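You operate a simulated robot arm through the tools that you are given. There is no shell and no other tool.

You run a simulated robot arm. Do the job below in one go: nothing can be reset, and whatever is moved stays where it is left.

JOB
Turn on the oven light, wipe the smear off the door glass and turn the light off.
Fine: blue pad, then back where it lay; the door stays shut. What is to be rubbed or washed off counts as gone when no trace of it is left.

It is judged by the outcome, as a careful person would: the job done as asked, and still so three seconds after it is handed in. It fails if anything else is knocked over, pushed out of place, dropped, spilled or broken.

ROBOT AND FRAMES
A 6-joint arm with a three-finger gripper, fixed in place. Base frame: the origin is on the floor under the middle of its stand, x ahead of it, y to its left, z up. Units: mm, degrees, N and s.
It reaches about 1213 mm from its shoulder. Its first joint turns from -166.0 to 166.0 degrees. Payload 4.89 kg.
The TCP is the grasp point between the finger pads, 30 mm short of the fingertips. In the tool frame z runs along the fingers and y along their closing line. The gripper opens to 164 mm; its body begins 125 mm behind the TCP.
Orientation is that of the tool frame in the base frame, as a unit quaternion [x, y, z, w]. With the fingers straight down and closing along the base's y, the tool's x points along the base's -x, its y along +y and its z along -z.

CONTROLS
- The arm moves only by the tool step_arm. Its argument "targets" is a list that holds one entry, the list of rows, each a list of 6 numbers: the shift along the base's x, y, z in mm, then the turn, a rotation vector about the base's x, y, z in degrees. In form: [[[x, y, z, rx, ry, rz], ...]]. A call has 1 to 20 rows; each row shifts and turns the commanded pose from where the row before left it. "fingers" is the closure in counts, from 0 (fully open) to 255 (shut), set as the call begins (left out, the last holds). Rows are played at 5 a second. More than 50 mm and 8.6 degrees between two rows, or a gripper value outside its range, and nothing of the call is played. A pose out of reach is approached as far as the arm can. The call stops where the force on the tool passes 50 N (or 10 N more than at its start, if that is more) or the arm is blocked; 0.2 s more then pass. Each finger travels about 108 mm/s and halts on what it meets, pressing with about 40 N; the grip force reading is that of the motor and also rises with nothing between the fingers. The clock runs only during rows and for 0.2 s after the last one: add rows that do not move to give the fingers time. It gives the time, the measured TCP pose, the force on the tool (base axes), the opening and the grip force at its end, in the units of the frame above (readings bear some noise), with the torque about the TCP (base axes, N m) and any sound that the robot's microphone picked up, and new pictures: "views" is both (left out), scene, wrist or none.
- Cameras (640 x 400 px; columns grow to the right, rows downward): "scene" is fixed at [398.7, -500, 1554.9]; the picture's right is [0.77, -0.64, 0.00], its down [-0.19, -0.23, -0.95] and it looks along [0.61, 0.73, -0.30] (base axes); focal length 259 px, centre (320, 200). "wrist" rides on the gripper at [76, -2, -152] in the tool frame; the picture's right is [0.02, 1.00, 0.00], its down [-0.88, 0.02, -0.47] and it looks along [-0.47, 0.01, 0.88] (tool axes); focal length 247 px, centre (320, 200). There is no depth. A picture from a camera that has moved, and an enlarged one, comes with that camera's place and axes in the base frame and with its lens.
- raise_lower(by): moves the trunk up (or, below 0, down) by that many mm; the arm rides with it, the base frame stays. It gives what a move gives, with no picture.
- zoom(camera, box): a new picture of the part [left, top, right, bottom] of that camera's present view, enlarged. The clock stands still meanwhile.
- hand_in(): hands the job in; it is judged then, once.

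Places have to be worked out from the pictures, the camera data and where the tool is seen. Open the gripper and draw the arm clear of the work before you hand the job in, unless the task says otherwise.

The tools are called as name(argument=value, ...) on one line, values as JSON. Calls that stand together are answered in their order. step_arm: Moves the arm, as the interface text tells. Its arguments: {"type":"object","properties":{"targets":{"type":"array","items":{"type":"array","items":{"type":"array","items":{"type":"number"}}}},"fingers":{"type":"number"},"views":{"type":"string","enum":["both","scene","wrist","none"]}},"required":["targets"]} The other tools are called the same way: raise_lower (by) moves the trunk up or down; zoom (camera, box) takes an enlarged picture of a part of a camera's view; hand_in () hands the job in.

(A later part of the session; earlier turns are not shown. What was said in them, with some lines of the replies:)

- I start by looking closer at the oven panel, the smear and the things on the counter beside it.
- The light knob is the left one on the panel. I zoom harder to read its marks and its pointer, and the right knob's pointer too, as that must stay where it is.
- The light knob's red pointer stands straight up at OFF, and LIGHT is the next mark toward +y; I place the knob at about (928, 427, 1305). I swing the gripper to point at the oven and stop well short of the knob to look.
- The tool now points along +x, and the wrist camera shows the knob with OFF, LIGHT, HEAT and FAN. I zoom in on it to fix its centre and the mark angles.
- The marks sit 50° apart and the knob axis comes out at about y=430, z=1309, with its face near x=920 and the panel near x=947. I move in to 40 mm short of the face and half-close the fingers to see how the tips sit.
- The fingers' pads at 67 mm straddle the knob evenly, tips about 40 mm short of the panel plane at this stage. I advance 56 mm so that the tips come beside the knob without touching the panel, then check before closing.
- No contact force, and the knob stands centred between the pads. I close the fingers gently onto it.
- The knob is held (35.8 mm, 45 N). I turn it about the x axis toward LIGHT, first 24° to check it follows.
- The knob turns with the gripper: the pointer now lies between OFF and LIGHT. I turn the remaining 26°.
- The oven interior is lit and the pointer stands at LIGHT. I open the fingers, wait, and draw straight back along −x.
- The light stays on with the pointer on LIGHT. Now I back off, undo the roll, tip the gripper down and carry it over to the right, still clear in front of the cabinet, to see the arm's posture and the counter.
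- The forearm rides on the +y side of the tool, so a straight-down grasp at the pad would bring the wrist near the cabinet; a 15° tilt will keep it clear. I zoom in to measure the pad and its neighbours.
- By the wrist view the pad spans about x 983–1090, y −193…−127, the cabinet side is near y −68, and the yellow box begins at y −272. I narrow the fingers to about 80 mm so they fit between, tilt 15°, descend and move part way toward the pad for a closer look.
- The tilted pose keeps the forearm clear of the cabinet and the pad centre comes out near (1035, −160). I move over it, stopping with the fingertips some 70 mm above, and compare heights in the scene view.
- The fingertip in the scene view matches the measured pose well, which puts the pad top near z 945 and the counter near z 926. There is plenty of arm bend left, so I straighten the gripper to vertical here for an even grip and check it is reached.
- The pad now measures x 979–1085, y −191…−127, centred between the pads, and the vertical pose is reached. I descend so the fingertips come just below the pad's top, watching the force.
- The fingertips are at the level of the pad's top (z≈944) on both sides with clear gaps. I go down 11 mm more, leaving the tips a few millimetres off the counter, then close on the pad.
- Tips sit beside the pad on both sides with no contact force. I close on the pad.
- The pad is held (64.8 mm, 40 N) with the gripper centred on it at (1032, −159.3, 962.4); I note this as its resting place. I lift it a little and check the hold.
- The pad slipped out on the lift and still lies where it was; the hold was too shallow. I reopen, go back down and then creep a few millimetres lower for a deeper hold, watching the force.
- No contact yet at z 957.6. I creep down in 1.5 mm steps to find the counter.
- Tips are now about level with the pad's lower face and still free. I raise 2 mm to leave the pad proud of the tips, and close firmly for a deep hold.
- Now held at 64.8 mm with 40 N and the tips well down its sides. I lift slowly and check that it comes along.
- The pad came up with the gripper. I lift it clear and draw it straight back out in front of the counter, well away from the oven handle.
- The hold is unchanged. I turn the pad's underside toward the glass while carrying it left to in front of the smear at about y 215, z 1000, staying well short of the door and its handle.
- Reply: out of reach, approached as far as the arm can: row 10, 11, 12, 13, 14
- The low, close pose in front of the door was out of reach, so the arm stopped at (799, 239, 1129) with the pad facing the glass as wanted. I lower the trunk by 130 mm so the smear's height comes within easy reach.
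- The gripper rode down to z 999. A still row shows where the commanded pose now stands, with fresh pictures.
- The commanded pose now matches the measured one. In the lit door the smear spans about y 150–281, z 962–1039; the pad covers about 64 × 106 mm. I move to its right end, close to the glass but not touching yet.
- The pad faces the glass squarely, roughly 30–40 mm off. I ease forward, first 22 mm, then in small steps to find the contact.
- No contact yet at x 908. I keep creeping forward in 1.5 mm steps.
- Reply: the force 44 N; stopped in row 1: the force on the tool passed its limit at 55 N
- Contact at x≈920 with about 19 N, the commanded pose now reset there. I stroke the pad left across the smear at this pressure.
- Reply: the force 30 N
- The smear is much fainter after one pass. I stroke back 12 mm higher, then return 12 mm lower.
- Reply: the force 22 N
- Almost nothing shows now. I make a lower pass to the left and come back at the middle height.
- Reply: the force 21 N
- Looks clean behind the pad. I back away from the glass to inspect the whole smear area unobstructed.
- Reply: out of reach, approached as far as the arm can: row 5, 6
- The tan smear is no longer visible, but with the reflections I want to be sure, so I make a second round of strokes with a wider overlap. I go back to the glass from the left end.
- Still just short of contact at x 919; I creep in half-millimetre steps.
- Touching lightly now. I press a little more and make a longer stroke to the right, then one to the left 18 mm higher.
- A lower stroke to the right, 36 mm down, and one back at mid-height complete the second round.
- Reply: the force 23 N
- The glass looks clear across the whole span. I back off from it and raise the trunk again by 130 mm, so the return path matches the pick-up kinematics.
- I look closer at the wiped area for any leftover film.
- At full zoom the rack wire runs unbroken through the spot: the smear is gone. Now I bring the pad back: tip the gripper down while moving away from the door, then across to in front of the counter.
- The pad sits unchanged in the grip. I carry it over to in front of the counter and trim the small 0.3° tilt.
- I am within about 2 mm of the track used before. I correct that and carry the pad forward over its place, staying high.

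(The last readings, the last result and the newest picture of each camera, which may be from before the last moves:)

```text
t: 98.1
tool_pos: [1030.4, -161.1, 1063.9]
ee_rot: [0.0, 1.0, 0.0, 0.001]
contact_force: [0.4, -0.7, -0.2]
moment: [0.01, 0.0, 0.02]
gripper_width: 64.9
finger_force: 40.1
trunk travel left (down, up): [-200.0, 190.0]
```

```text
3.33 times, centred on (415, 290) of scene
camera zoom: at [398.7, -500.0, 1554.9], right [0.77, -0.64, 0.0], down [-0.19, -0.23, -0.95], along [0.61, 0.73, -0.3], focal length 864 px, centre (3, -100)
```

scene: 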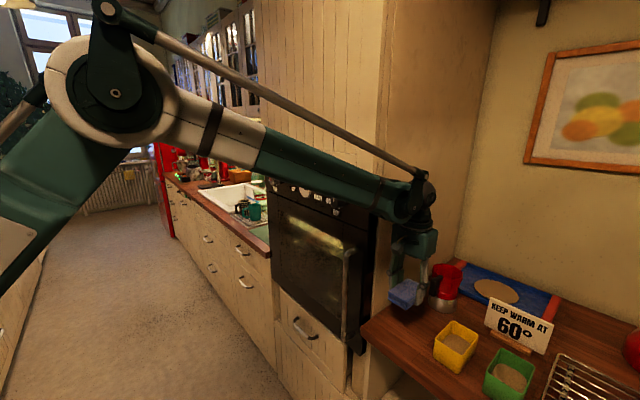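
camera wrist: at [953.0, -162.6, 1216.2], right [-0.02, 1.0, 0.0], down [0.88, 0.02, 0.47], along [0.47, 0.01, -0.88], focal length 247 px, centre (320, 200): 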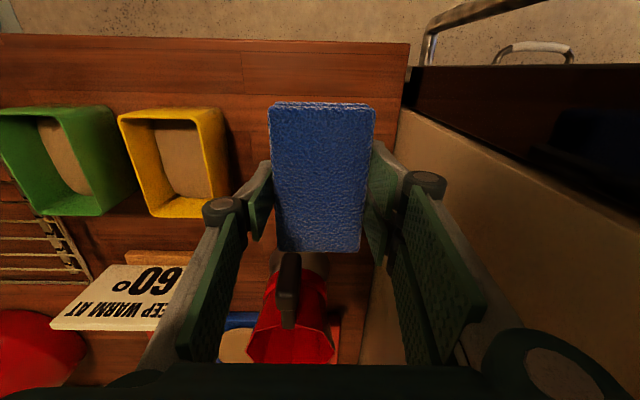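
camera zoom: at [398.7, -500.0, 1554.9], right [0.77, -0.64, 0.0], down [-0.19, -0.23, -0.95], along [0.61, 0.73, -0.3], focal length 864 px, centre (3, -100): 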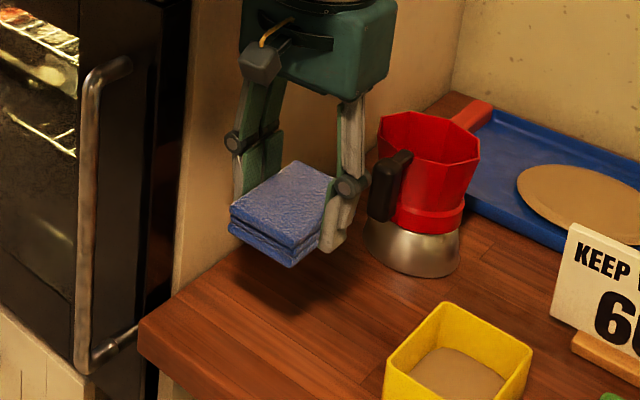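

Averaged readings put me at (1030.3, −161.6); the resting place was (1031.5, −159.8). I correct that and lower the pad to just above the counter.

step_arm(targets=[[[0.6, 0.9, -10, 0, 0, 0], [0.6, 0.8, -20, 0, 0, 0], [0, 0, -20, 0, 0, 0], [0, 0, -20, 0, 0, 0], [0, 0, -20, 0, 0, 0], [0, 0, -12, 0, 0, 0], [0, 0, 0, 0, 0, 0], [0, 0, 0, 0, 0, 0]]], fingers=255, views="none")

step_arm(targets=[[[0, 0, 0, 0, 0, 0]]], fingers=255, views="none")

step_arm(targets=[[[0, 0, -2, 0, 0, 0], [0, 0, -2, 0, 0, 0], [0, 0, 0, 0, 0, 0]]], fingers=255)

zoom(camera="scene", box=[370, 260, 460, 350])

```text
t: 99.9
tool_pos: [1031.1, -160.6, 961.3]
ee_rot: [0.0, 1.0, 0.0, 0.001]
contact_force: [0.1, 0.0, 0.5]
moment: [-0.02, 0.01, -0.01]
gripper_width: 64.9
finger_force: 39.9
trunk travel left (down, up): [-200.0, 190.0]
```

```text
t: 100.3
tool_pos: [1031.6, -160.1, 961.6]
ee_rot: [0.0, 1.0, 0.001, 0.001]
contact_force: [0.6, 0.3, -0.2]
moment: [0.0, 0.0, -0.01]
gripper_width: 65.2
finger_force: 39.9
trunk travel left (down, up): [-200.0, 190.0]
```

```text
t: 101.1
tool_pos: [1031.5, -159.2, 958.1]
ee_rot: [0.0, 1.0, 0.0, 0.0]
contact_force: [-0.1, 0.1, 0.0]
moment: [-0.01, 0.01, 0.0]
gripper_width: 64.9
finger_force: 40.3
trunk travel left (down, up): [-200.0, 190.0]
camera wrist: at [954.2, -161.1, 1109.9], right [-0.02, 1.0, 0.0], down [0.88, 0.02, 0.47], along [0.47, 0.01, -0.88], focal length 247 px, centre (320, 200)
```

scene: 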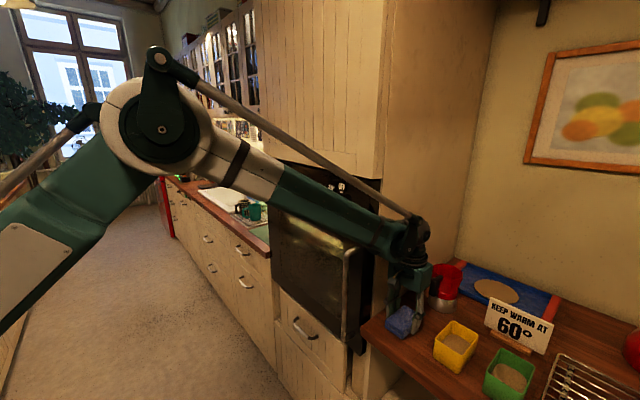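
wrist: 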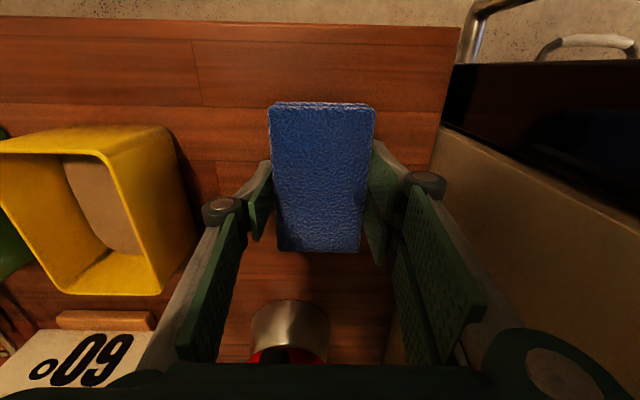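

```text
4.44 times, centred on (415, 305) of scene
camera zoom: at [398.7, -500.0, 1554.9], right [0.77, -0.64, 0.0], down [-0.19, -0.23, -0.95], along [0.61, 0.73, -0.3], focal length 1151 px, centre (-102, -267)
```

zoom: 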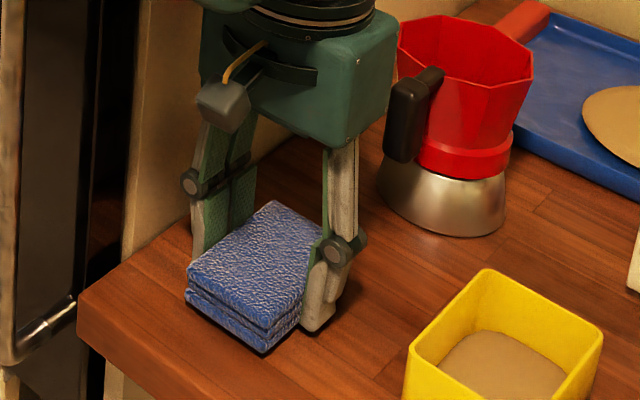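

The pad hovers a few millimetres over its old spot. I lower it in small steps until it touches.

step_arm(targets=[[[0, 0, -1.5, 0, 0, 0], [0, 0, -1.5, 0, 0, 0], [0, 0, -1, 0, 0, 0], [0, 0, 0, 0, 0, 0]]], fingers=255, views="none")

step_arm(targets=[[[0, 0, -0.7, 0, 0, 0], [0, 0, 0, 0, 0, 0]]], fingers=255, views="none")

step_arm(targets=[[[0, 0, -0.7, 0, 0, 0], [0, 0, 0, 0, 0, 0]]], fingers=255, views="none")

```text
t: 102.1
tool_pos: [1029.9, -160.0, 953.8]
ee_rot: [0.001, 1.0, 0.0, 0.001]
contact_force: [0.3, 0.1, -0.6]
moment: [0.02, 0.03, -0.02]
gripper_width: 64.9
finger_force: 40.4
trunk travel left (down, up): [-200.0, 190.0]
```

```text
t: 102.7
tool_pos: [1032.0, -160.6, 953.2]
ee_rot: [0.001, 1.0, 0.0, 0.001]
contact_force: [-0.3, 0.2, -0.5]
moment: [0.0, 0.02, 0.02]
gripper_width: 65.0
finger_force: 39.8
trunk travel left (down, up): [-200.0, 190.0]
```

```text
t: 103.3
tool_pos: [1031.1, -160.5, 952.3]
ee_rot: [0.0, 1.0, -0.001, 0.001]
contact_force: [-0.7, -0.5, -0.5]
moment: [0.02, 0.04, 0.0]
gripper_width: 65.0
finger_force: 40.0
trunk travel left (down, up): [-200.0, 190.0]
```

step_arm(targets=[[[0, 0, -0.5, 0, 0, 0], [0, 0, 0, 0, 0, 0]]], fingers=255, views="none")

step_arm(targets=[[[0, 0, -0.5, 0, 0, 0], [0, 0, 0, 0, 0, 0]]], fingers=255, views="none")

zoom(camera="scene", box=[370, 260, 460, 350])

```text
t: 103.9
tool_pos: [1031.1, -159.0, 952.3]
ee_rot: [-0.001, 1.0, -0.001, 0.002]
contact_force: [0.3, 0.0, -0.7]
moment: [0.0, 0.01, -0.03]
gripper_width: 64.8
finger_force: 39.8
trunk travel left (down, up): [-200.0, 190.0]
```

```text
t: 104.5
tool_pos: [1031.8, -159.3, 951.5]
ee_rot: [0.0, 1.0, -0.001, 0.001]
contact_force: [0.0, -0.1, -1.0]
moment: [0.01, -0.01, -0.02]
gripper_width: 64.9
finger_force: 40.0
trunk travel left (down, up): [-200.0, 190.0]
```

```text
4.44 times, centred on (415, 305) of scene
camera zoom: at [398.7, -500.0, 1554.9], right [0.77, -0.64, 0.0], down [-0.19, -0.23, -0.95], along [0.61, 0.73, -0.3], focal length 1151 px, centre (-102, -267)
```

zoom: 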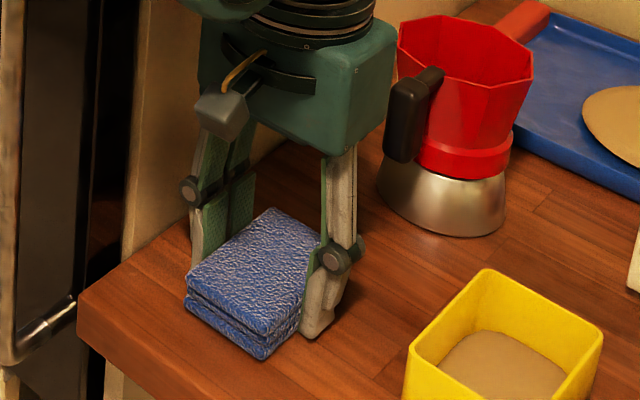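

The picture matches the one from before the pick-up. I go down the last fraction of a millimetre to feel the counter.

step_arm(targets=[[[0, 0, -0.5, 0, 0, 0], [0, 0, 0, 0, 0, 0]]], fingers=255, views="none")

step_arm(targets=[[[0, 0, -0.5, 0, 0, 0], [0, 0, 0, 0, 0, 0]]], fingers=255, views="none")

```text
t: 105.1
tool_pos: [1031.1, -159.5, 951.1]
ee_rot: [0.0, 1.0, 0.0, 0.001]
contact_force: [-0.5, -0.3, -0.3]
moment: [-0.01, -0.01, -0.01]
gripper_width: 65.0
finger_force: 39.7
trunk travel left (down, up): [-200.0, 190.0]
```

```text
t: 105.7
tool_pos: [1031.1, -160.3, 951.2]
ee_rot: [0.001, 1.0, 0.001, 0.001]
contact_force: [0.2, -0.7, 0.4]
moment: [0.0, -0.01, 0.01]
gripper_width: 64.9
finger_force: 40.0
trunk travel left (down, up): [-200.0, 190.0]
```

step_arm(targets=[[[0, 0, -0.5, 0, 0, 0], [0, 0, 0, 0, 0, 0]]], fingers=255, views="none")

step_arm(targets=[[[0, 0, -0.5, 0, 0, 0], [0, 0, 0, 0, 0, 0]]], fingers=255, views="none")

```text
t: 106.3
tool_pos: [1030.9, -159.3, 949.8]
ee_rot: [0.0, 1.0, -0.001, 0.001]
contact_force: [0.8, -0.2, -0.3]
moment: [0.01, 0.02, 0.04]
gripper_width: 64.8
finger_force: 40.4
trunk travel left (down, up): [-200.0, 190.0]
```

```text
t: 106.9
tool_pos: [1030.3, -158.9, 950.3]
ee_rot: [0.001, 1.0, 0.0, 0.001]
contact_force: [1.0, -0.5, 4.8]
moment: [0.18, 0.29, -0.06]
gripper_width: 64.6
finger_force: 39.7
trunk travel left (down, up): [-200.0, 190.0]
```

The pad touches the counter (4.8 N upward). I release it, opening to 82 mm as before, and rise straight up.

step_arm(targets=[[[0, 0, 0, 0, 0, 0], [0, 0, 0, 0, 0, 0], [0, 0, 0, 0, 0, 0], [0, 0, 5, 0, 0, 0], [0, 0, 15, 0, 0, 0], [0, 0, 30, 0, 0, 0], [0, 0, 40, 0, 0, 0], [0, 0, 0, 0, 0, 0]]], fingers=128)

zoom(camera="wrist", box=[200, 60, 440, 260])

zoom(camera="scene", box=[360, 280, 480, 380])

```text
t: 108.7
tool_pos: [1031.0, -158.8, 1040.3]
ee_rot: [0.0, 1.0, 0.0, 0.001]
contact_force: [0.1, 0.3, 0.2]
moment: [0.0, -0.07, 0.0]
gripper_width: 81.8
finger_force: 0.0
trunk travel left (down, up): [-200.0, 190.0]
camera wrist: at [954.4, -160.7, 1192.4], right [-0.02, 1.0, 0.0], down [0.88, 0.02, 0.48], along [0.48, 0.01, -0.88], focal length 247 px, centre (320, 200)
```

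scene: 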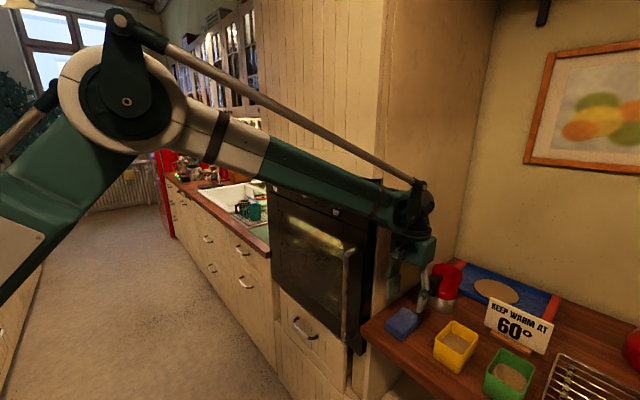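
wrist: 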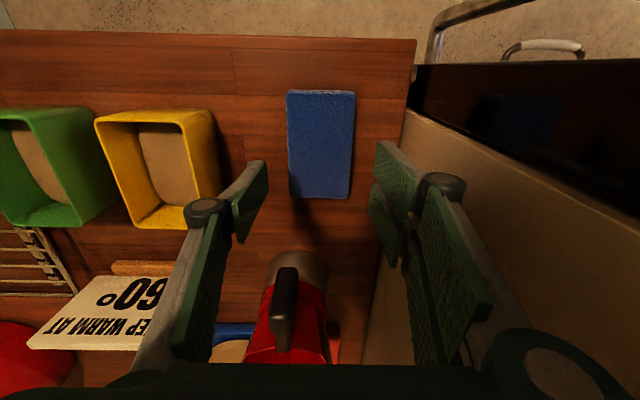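

```text
2.00 times, centred on (320, 160) of wrist
camera zoom: at [954.4, -160.7, 1192.4], right [-0.02, 1.0, 0.0], down [0.88, 0.02, 0.48], along [0.48, 0.01, -0.88], focal length 494 px, centre (320, 280)
```

zoom: 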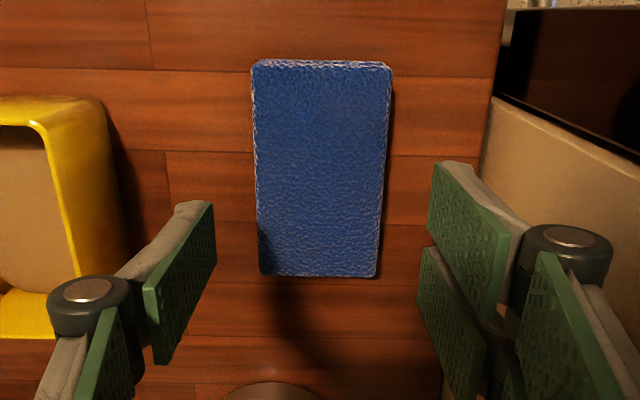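

```text
4.00 times, centred on (420, 330) of scene
camera zoom: at [398.7, -500.0, 1554.9], right [0.77, -0.64, 0.0], down [-0.19, -0.23, -0.95], along [0.61, 0.73, -0.3], focal length 1036 px, centre (-80, -320)
```

zoom: 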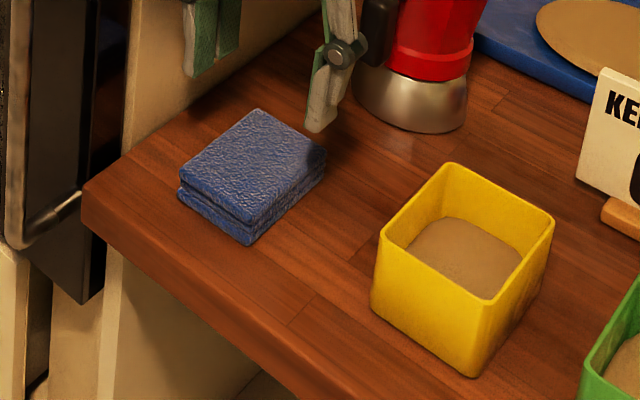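

The pad lies exactly as in the first picture. Now for the light: I rise and draw back, keeping the fingers narrow until clear of the cabinet.

step_arm(targets=[[[0, 0, 30, 0, 0, 0], [0, 0, 30, 0, 0, 0], [-20, 0, 19, 0, 0, 0], [-31, 0, 19, 0, 0, 0], [-31, 0, 19, 0, 0, 0], [-31, 0, 19, 0, 0, 0], [-31, 0, 19, 0, 0, 0], [-31, 0, 19, 0, 0, 0], [-31, 0, 19, 0, 0, 0], [-31, 0, 19, 0, 0, 0], [-31, 0, 19, 0, 0, 0], [-31, 0, 19, 0, 0, 0], [-31, 0, 19, 0, 0, 0], [0, 0, 0, 0, 0, 0]]], fingers=128, views="scene")

step_arm(targets=[[[-3, 42.1, 0, 0, -6.43, 0], [-3, 42.1, 0, 0, -6.43, 0], [-3, 42.1, 0, 0, -6.43, 0], [-3, 42.1, 0, 0, -6.43, 0], [-3, 42.1, 0, 0, -6.43, 0], [-3, 42.1, 0, 0, -6.43, 0], [-3, 42.1, 0, 0, -6.43, 0], [-3, 42.1, 0, 0, -6.43, 0], [-3, 42.1, 0, 0, -6.43, 0], [-3, 42.1, 0, 0, -6.43, 0], [-3, 42.1, 0, 0, -6.43, 0], [-3, 42.1, 0, 0, -6.43, 0], [-3, 42.1, 0, 0, -6.43, 0], [-3, 42.1, 0, 0, -6.41, 0], [0, 0, 0, 0, 0, 0]]], fingers=128)

```text
t: 111.7
tool_pos: [700.5, -159.4, 1309.3]
ee_rot: [0.0, 1.0, -0.001, 0.002]
contact_force: [-0.7, 0.4, 1.1]
moment: [-0.07, -0.23, -0.01]
gripper_width: 82.0
finger_force: 0.1
trunk travel left (down, up): [-200.0, 190.0]
```

scene: 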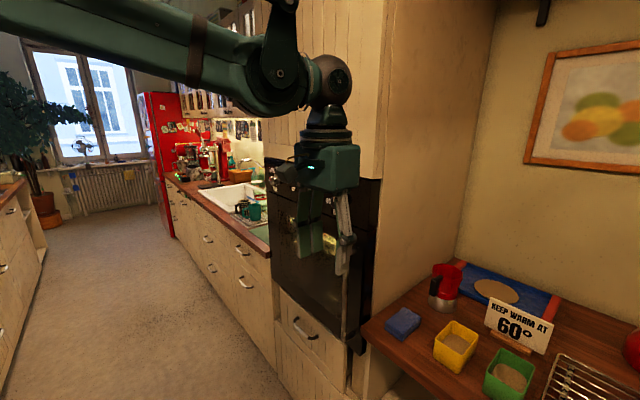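

```text
t: 114.9
tool_pos: [658.9, 431.8, 1308.2]
ee_rot: [0.0, 0.706, 0.0, 0.709]
contact_force: [0.1, 1.3, -0.4]
moment: [0.0, -0.06, -0.18]
gripper_width: 82.0
finger_force: 0.1
trunk travel left (down, up): [-200.0, 190.0]
camera wrist: at [507.1, 430.0, 1231.3], right [0.0, 1.0, -0.02], down [-0.48, 0.02, 0.88], along [0.88, 0.01, 0.48], focal length 247 px, centre (320, 200)
```

scene: 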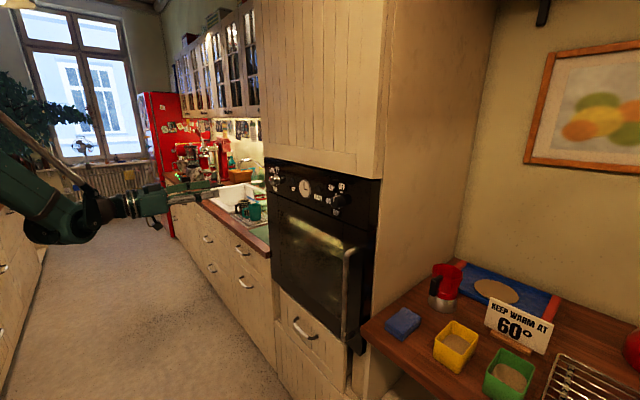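
wrist: 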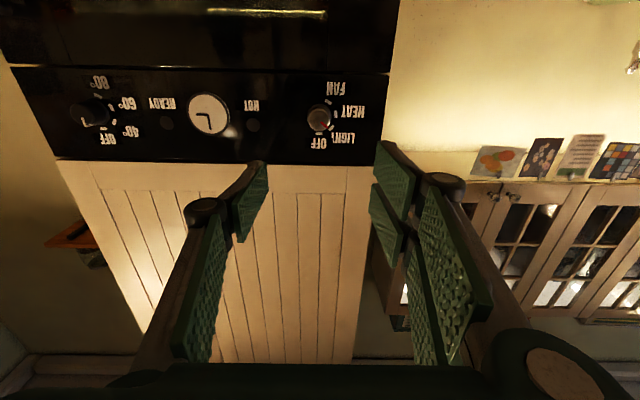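

The view of the door is free now, so I check the glass once more before going to the knob.

zoom(camera="scene", box=[262, 200, 362, 300])

zoom(camera="scene", box=[290, 240, 330, 290])

step_arm(targets=[[[0, 0, 0, -8.333, 0, 0], [0, 0, 0, -8.333, 0, 0], [0, 0, 0, -8.333, 0, 0], [0, 0, 0, -8.333, 0, 0], [0, 0, 0, -8.333, 0, 0], [0, 0, 0, -8.335, 0, 0], [0, 0, 0, 0, 0, 0]]], fingers=140, views="wrist")

zoom(camera="wrist", box=[240, 70, 400, 210])

```text
4.00 times, centred on (312, 250) of scene
camera zoom: at [398.7, -500.0, 1554.9], right [0.77, -0.64, 0.0], down [-0.19, -0.23, -0.95], along [0.61, 0.73, -0.3], focal length 1036 px, centre (352, 0)
```

zoom: 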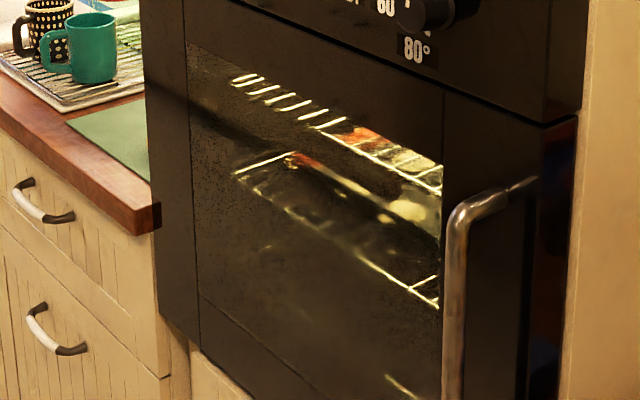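

```text
8.00 times, centred on (310, 265) of scene
camera zoom: at [398.7, -500.0, 1554.9], right [0.77, -0.64, 0.0], down [-0.19, -0.23, -0.95], along [0.61, 0.73, -0.3], focal length 2072 px, centre (400, -320)
```

zoom: 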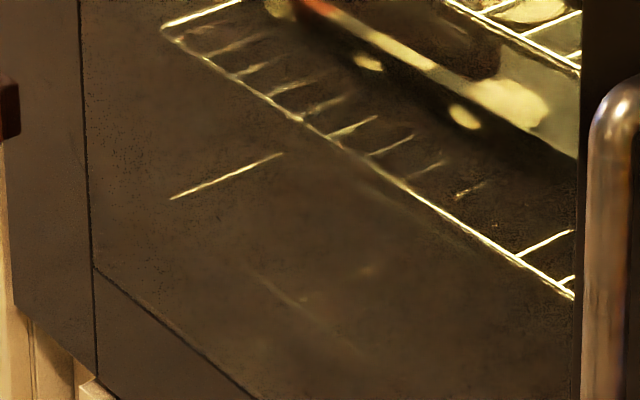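

```text
t: 116.5
tool_pos: [659.2, 429.9, 1308.5]
ee_rot: [-0.299, 0.64, -0.298, 0.642]
contact_force: [1.2, -0.5, 0.4]
moment: [0.03, -0.04, -0.02]
gripper_width: 73.8
finger_force: 0.0
trunk travel left (down, up): [-200.0, 190.0]
camera wrist: at [506.7, 370.0, 1260.6], right [0.0, 0.63, -0.78], down [-0.47, 0.69, 0.55], along [0.88, 0.37, 0.3], focal length 247 px, centre (320, 200)
```

wrist: 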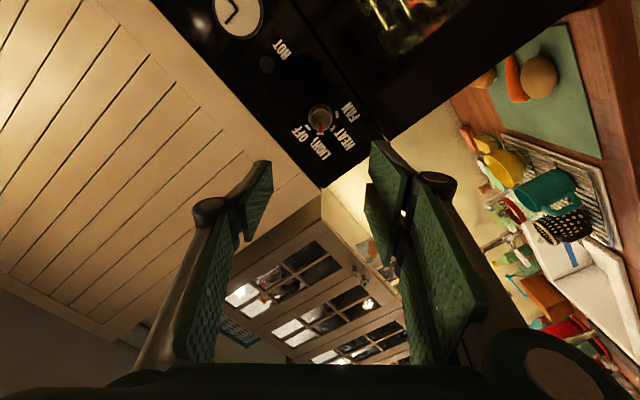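

```text
2.86 times, centred on (320, 140) of wrist
camera zoom: at [506.7, 370.0, 1260.6], right [0.0, 0.63, -0.78], down [-0.47, 0.69, 0.55], along [0.88, 0.37, 0.3], focal length 706 px, centre (320, 371)
```

zoom: 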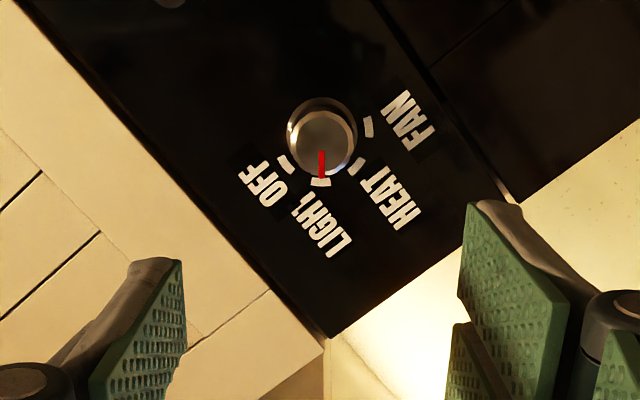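

Glass clean, pointer still on LIGHT, gripper already rolled to match. I approach the knob along +x and check alignment short of it.

step_arm(targets=[[[30, 0, 0, 0, 0, 0], [35, 0, 0, 0, 0, 0], [35, 0, 0, 0, 0, 0], [35, 0, 0, 0, 0, 0], [35, 0, 0, 0, 0, 0], [20, 0, 0, 0, 0, 0], [0, 0, 0, 0, 0, 0]]], fingers=145)

step_arm(targets=[[[0, 0, 0, 0, 0, 0]]], fingers=145, views="none")

zoom(camera="wrist", box=[200, 80, 440, 260])

```text
t: 118.1
tool_pos: [849.5, 429.0, 1308.2]
ee_rot: [-0.299, 0.64, -0.299, 0.641]
contact_force: [0.3, 0.1, 0.5]
moment: [-0.02, -0.01, -0.01]
gripper_width: 70.8
finger_force: 0.0
trunk travel left (down, up): [-200.0, 190.0]
camera wrist: at [697.0, 369.7, 1259.7], right [0.0, 0.63, -0.78], down [-0.47, 0.69, 0.55], along [0.88, 0.37, 0.3], focal length 247 px, centre (320, 200)
```

scene: 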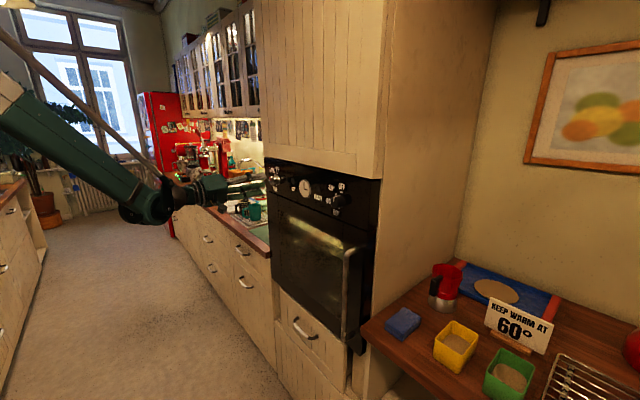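
wrist: 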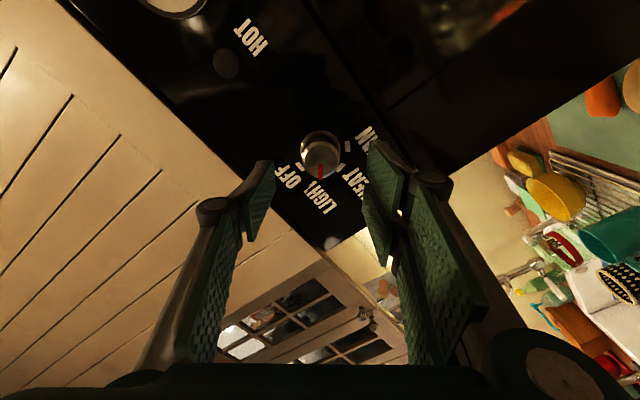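

```text
t: 118.5
tool_pos: [849.1, 429.2, 1308.4]
ee_rot: [-0.299, 0.64, -0.299, 0.642]
contact_force: [-0.4, -0.2, -0.8]
moment: [-0.01, 0.0, 0.0]
gripper_width: 70.6
finger_force: 0.0
trunk travel left (down, up): [-200.0, 190.0]
```

```text
2.22 times, centred on (320, 170) of wrist
camera zoom: at [696.3, 369.6, 1260.0], right [0.0, 0.63, -0.78], down [-0.47, 0.69, 0.55], along [0.88, 0.37, 0.3], focal length 549 px, centre (320, 267)
```

zoom: 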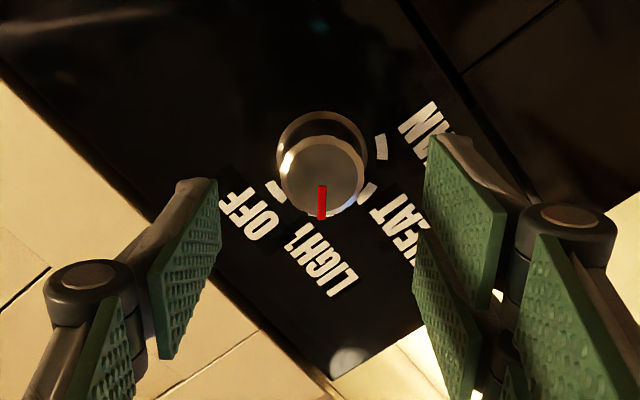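

Alignment is within a millimetre. I advance 56 mm over the knob with a 1 mm sideways correction.

step_arm(targets=[[[14, 0.5, 0, 0, 0, 0], [14, 0.4, 0, 0, 0, 0], [14, 0, 0, 0, 0, 0], [14, 0, 0, 0, 0, 0], [0, 0, 0, 0, 0, 0]]], fingers=150)

zoom(camera="wrist", box=[220, 80, 420, 280])

```text
t: 119.7
tool_pos: [905.8, 431.1, 1308.4]
ee_rot: [-0.3, 0.64, -0.299, 0.641]
contact_force: [-0.2, 0.3, -0.1]
moment: [0.0, 0.01, 0.03]
gripper_width: 67.6
finger_force: 0.1
trunk travel left (down, up): [-200.0, 190.0]
camera wrist: at [753.1, 370.9, 1259.8], right [0.0, 0.63, -0.78], down [-0.47, 0.69, 0.55], along [0.88, 0.37, 0.3], focal length 247 px, centre (320, 200)
```

scene: 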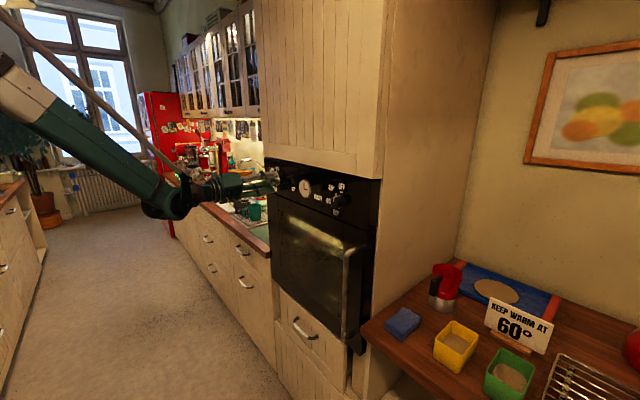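
wrist: 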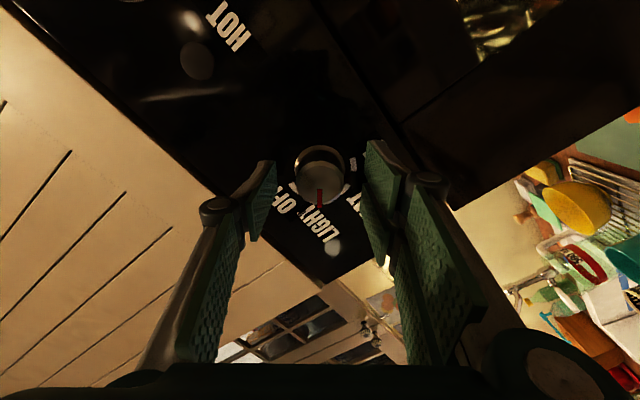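

```text
2.00 times, centred on (320, 180) of wrist
camera zoom: at [753.1, 370.9, 1259.8], right [0.0, 0.63, -0.78], down [-0.47, 0.69, 0.55], along [0.88, 0.37, 0.3], focal length 494 px, centre (320, 240)
```

zoom: 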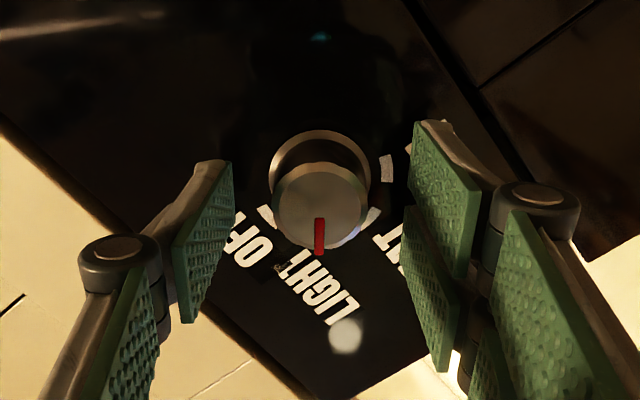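

The knob stands centred between the pads just as the first time. I close on it.

step_arm(targets=[[[0, 0, 0, 0, 0, 0], [0, 0, 0, 0, 0, 0], [0, 0, 0, 0, 0, 0]]], fingers=215, views="none")

zoom(camera="wrist", box=[220, 80, 420, 280])

```text
t: 120.5
tool_pos: [905.5, 430.5, 1307.6]
ee_rot: [-0.299, 0.64, -0.297, 0.642]
contact_force: [1.6, 0.5, -0.1]
moment: [0.04, -0.01, 0.04]
gripper_width: 35.6
finger_force: 45.2
trunk travel left (down, up): [-200.0, 190.0]
```

```text
2.00 times, centred on (320, 180) of wrist
camera zoom: at [753.0, 370.8, 1259.8], right [0.0, 0.63, -0.78], down [-0.47, 0.69, 0.55], along [0.88, 0.37, 0.3], focal length 494 px, centre (320, 240)
```

zoom: 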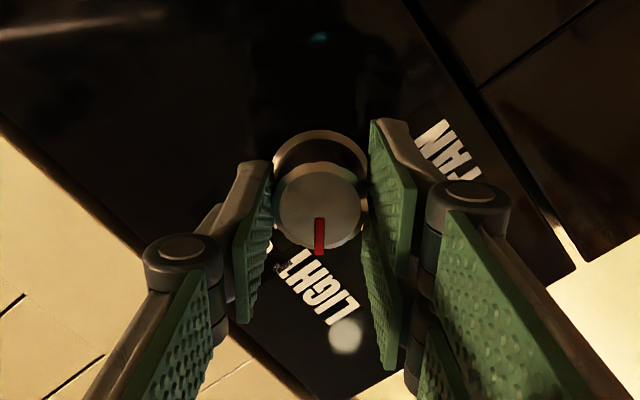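

Held at 35.6 mm, 45 N. I turn it back 50° to OFF.

step_arm(targets=[[[0, 0, 0, 6.25, 0, 0], [0, 0, 0, 6.25, 0, 0], [0, 0, 0, 6.25, 0, 0], [0, 0, 0, 6.25, 0, 0], [0, 0, 0, 6.25, 0, 0], [0, 0, 0, 6.25, 0, 0], [0, 0, 0, 6.25, 0, 0], [0, 0, 0, 6.25, 0, 0], [0, 0, 0, 0, 0, 0], [0, 0, 0, 0, 0, 0]]], fingers=215)

zoom(camera="wrist", box=[220, 80, 420, 280])

zoom(camera="scene", box=[240, 150, 400, 350])

```text
t: 122.7
tool_pos: [906.2, 430.1, 1308.5]
ee_rot: [0.001, 0.707, 0.0, 0.707]
contact_force: [-5.2, -9.6, -17.9]
moment: [0.0, 0.41, -0.34]
gripper_width: 35.5
finger_force: 44.4
trunk travel left (down, up): [-200.0, 190.0]
camera wrist: at [752.9, 429.0, 1231.5], right [0.0, 1.0, -0.02], down [-0.47, 0.02, 0.88], along [0.88, 0.01, 0.47], focal length 247 px, centre (320, 200)
```

scene: 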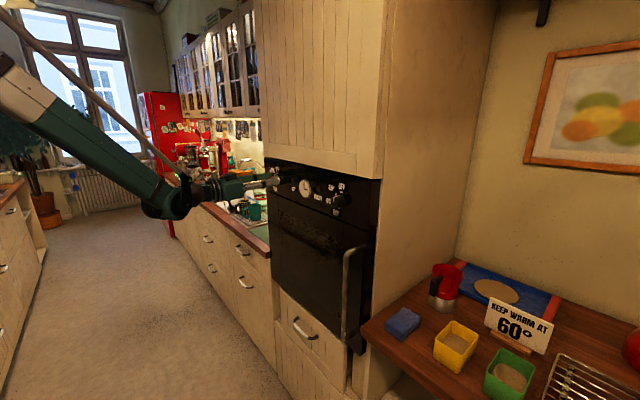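
wrist: 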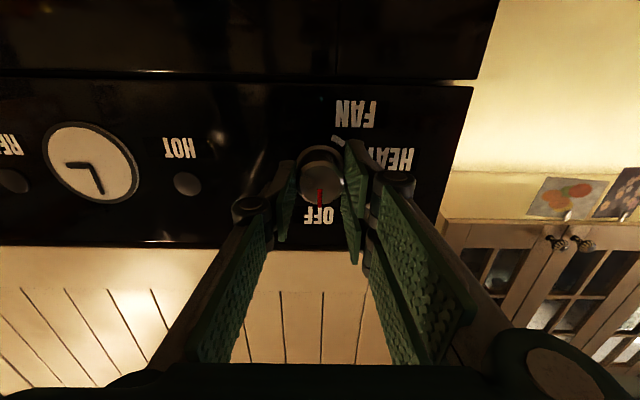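

```text
2.00 times, centred on (320, 180) of wrist
camera zoom: at [752.9, 429.0, 1231.5], right [0.0, 1.0, -0.02], down [-0.47, 0.02, 0.88], along [0.88, 0.01, 0.47], focal length 494 px, centre (320, 240)
```

zoom: 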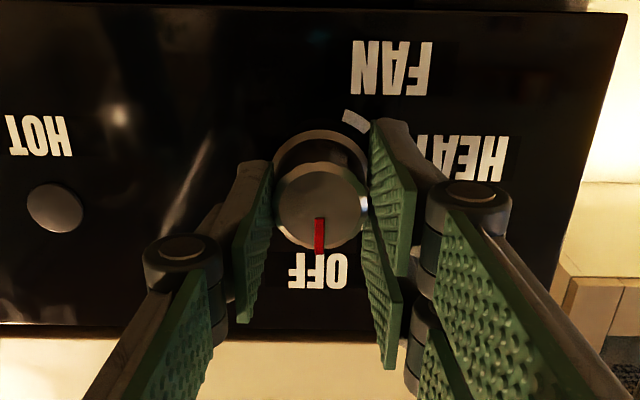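

```text
2.00 times, centred on (320, 250) of scene
camera zoom: at [398.7, -500.0, 1554.9], right [0.77, -0.64, 0.0], down [-0.19, -0.23, -0.95], along [0.61, 0.73, -0.3], focal length 518 px, centre (320, 100)
```

zoom: 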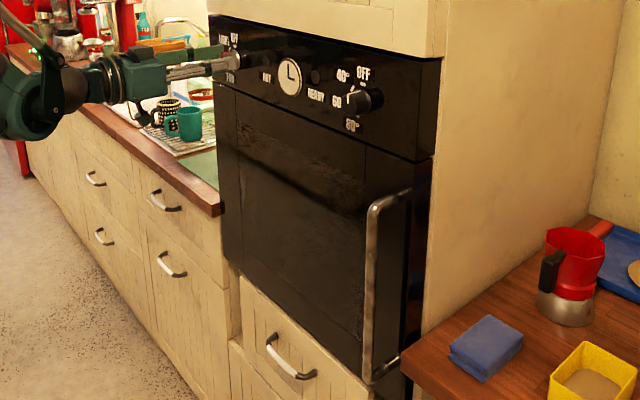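

The oven is dark and the pointer stands at OFF. I open the fingers and draw straight back, well clear.

step_arm(targets=[[[0, 0, 0, 0, 0, 0], [0, 0, 0, 0, 0, 0], [0, 0, 0, 0, 0, 0], [-15, 0, 0, 0, 0, 0], [-30, 0, 0, 0, 0, 0], [-35, 0, 0, 0, 0, 0], [-35, 0, 0, 0, 0, 0], [-35, 0, 0, 0, 0, 0], [-35, 0, 0, 0, 0, 0], [-35, 0, 0, 0, 0, 0], [0, 0, 0, 0, 0, 0]]], fingers=140)

zoom(camera="wrist", box=[280, 75, 380, 165])

zoom(camera="scene", box=[262, 160, 382, 300])

zoom(camera="scene", box=[280, 225, 350, 295])

```text
t: 125.1
tool_pos: [682.9, 429.2, 1309.7]
ee_rot: [0.0, 0.707, 0.0, 0.707]
contact_force: [-0.9, -1.1, -0.5]
moment: [0.02, 0.05, 0.04]
gripper_width: 74.3
finger_force: 0.0
trunk travel left (down, up): [-200.0, 190.0]
camera wrist: at [531.5, 428.7, 1232.8], right [0.0, 1.0, -0.02], down [-0.48, 0.02, 0.88], along [0.88, 0.01, 0.48], focal length 247 px, centre (320, 200)
```

scene: 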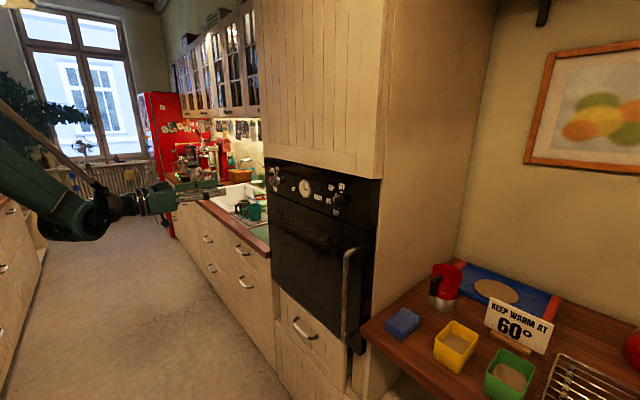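
wrist: 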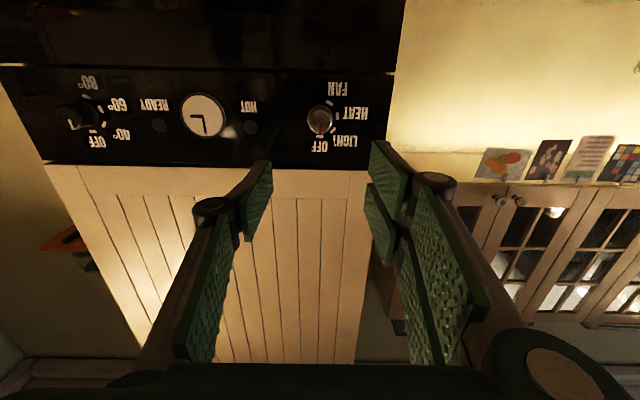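

```text
4.44 times, centred on (330, 120) of wrist
camera zoom: at [531.5, 428.7, 1232.8], right [0.0, 1.0, -0.02], down [-0.48, 0.02, 0.88], along [0.88, 0.01, 0.48], focal length 1098 px, centre (276, 556)
```

zoom: 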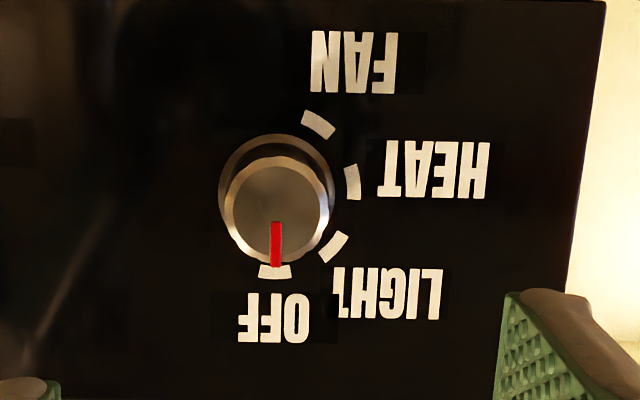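

```text
2.86 times, centred on (322, 230) of scene
camera zoom: at [398.7, -500.0, 1554.9], right [0.77, -0.64, 0.0], down [-0.19, -0.23, -0.95], along [0.61, 0.73, -0.3], focal length 740 px, centre (314, 114)
```

zoom: 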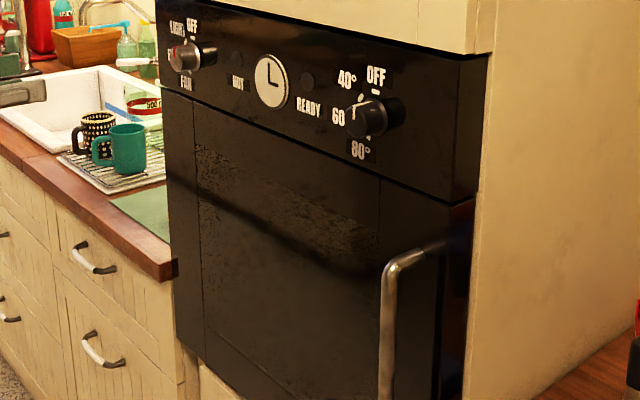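

```text
5.71 times, centred on (315, 260) of scene
camera zoom: at [398.7, -500.0, 1554.9], right [0.77, -0.64, 0.0], down [-0.19, -0.23, -0.95], along [0.61, 0.73, -0.3], focal length 1480 px, centre (349, -143)
```

zoom: 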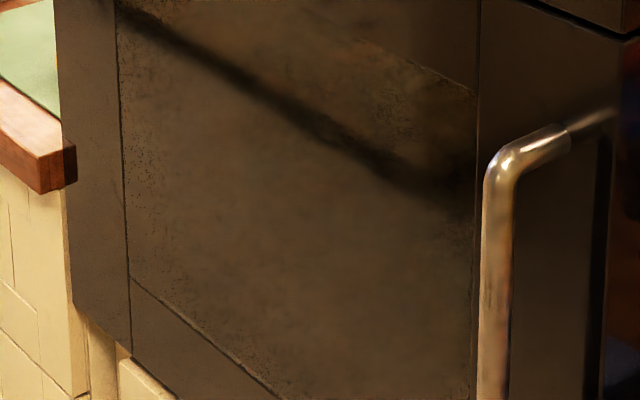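

Light off, pointer square on OFF, glass spotless, door shut. I open the gripper fully, draw back a little more and take a last look at the counter.

step_arm(targets=[[[-10, 0, 0, 0, 0, 0], [-10, 0, 0, 0, 0, 0], [0, 0, 0, 0, 0, 0], [0, 0, 0, 0, 0, 0], [0, 0, 0, 0, 0, 0]]], fingers=0)

zoom(camera="scene", box=[360, 250, 600, 400])

zoom(camera="scene", box=[320, 175, 360, 225])

```text
t: 126.3
tool_pos: [664.4, 430.6, 1308.3]
ee_rot: [0.001, 0.706, -0.001, 0.708]
contact_force: [0.2, 0.7, 0.4]
moment: [0.01, -0.01, -0.02]
gripper_width: 164.0
finger_force: 0.0
trunk travel left (down, up): [-200.0, 190.0]
camera wrist: at [512.1, 429.1, 1231.6], right [0.0, 1.0, -0.02], down [-0.47, 0.02, 0.88], along [0.88, 0.01, 0.47], focal length 247 px, centre (320, 200)
```

scene: 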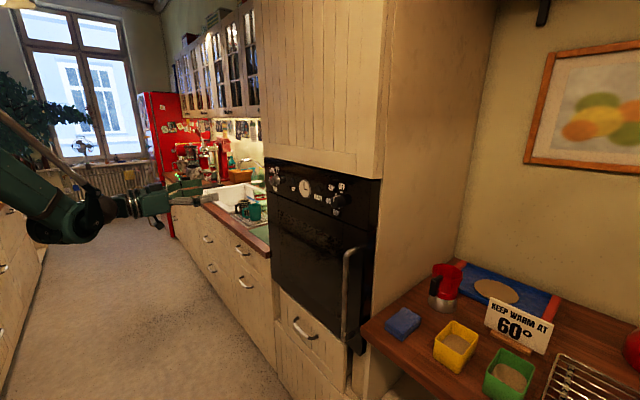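
wrist: 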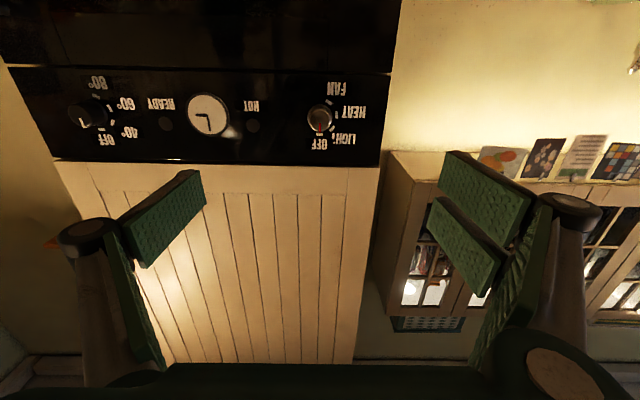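

```text
2.67 times, centred on (480, 325) of scene
camera zoom: at [398.7, -500.0, 1554.9], right [0.77, -0.64, 0.0], down [-0.19, -0.23, -0.95], along [0.61, 0.73, -0.3], focal length 691 px, centre (-107, -133)
```

zoom: 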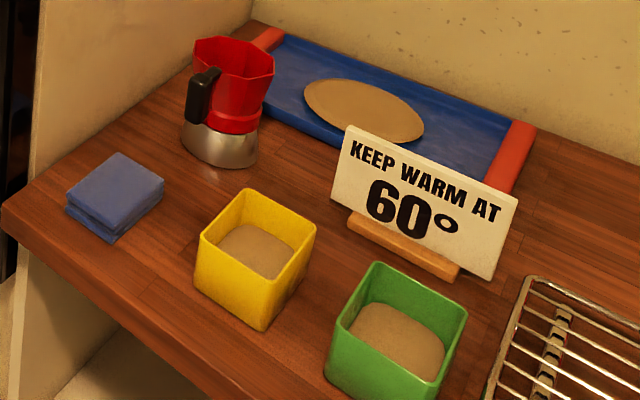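

```text
8.00 times, centred on (340, 200) of scene
camera zoom: at [398.7, -500.0, 1554.9], right [0.77, -0.64, 0.0], down [-0.19, -0.23, -0.95], along [0.61, 0.73, -0.3], focal length 2072 px, centre (160, 200)
```

zoom: 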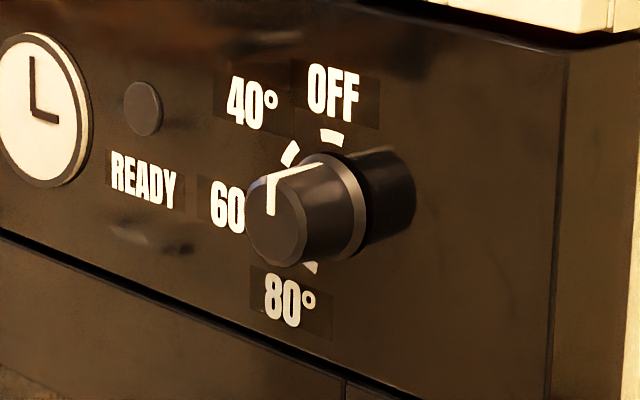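

Everything matches the start except the cleaned glass: pad back in place, other items untouched, temperature knob unchanged, light off, gripper open and clear. I hand the job in.

hand_in()

```text
The job is handed in.
```

The oven light was turned on, the smear was wiped off the door glass with the blue pad, and the light was turned off again. I have handed the job in.

- **Light:** I turned the left knob from OFF to LIGHT, and the inside of the oven lit up. I turned it back to OFF at the end, and the oven is dark.
- **Glass:** I made eight overlapping strokes across the smear. Zoomed-in pictures with the light on and with it off show no trace left.
- **Blue pad:** It slipped out on the first lift but did not move from its place. I gripped it lower down and tried again. It now lies back where it was, matching the first picture.
- **Everything else:** The door stayed shut, the temperature knob is unchanged, and nothing on the counter was moved. The gripper is open and clear of the oven.
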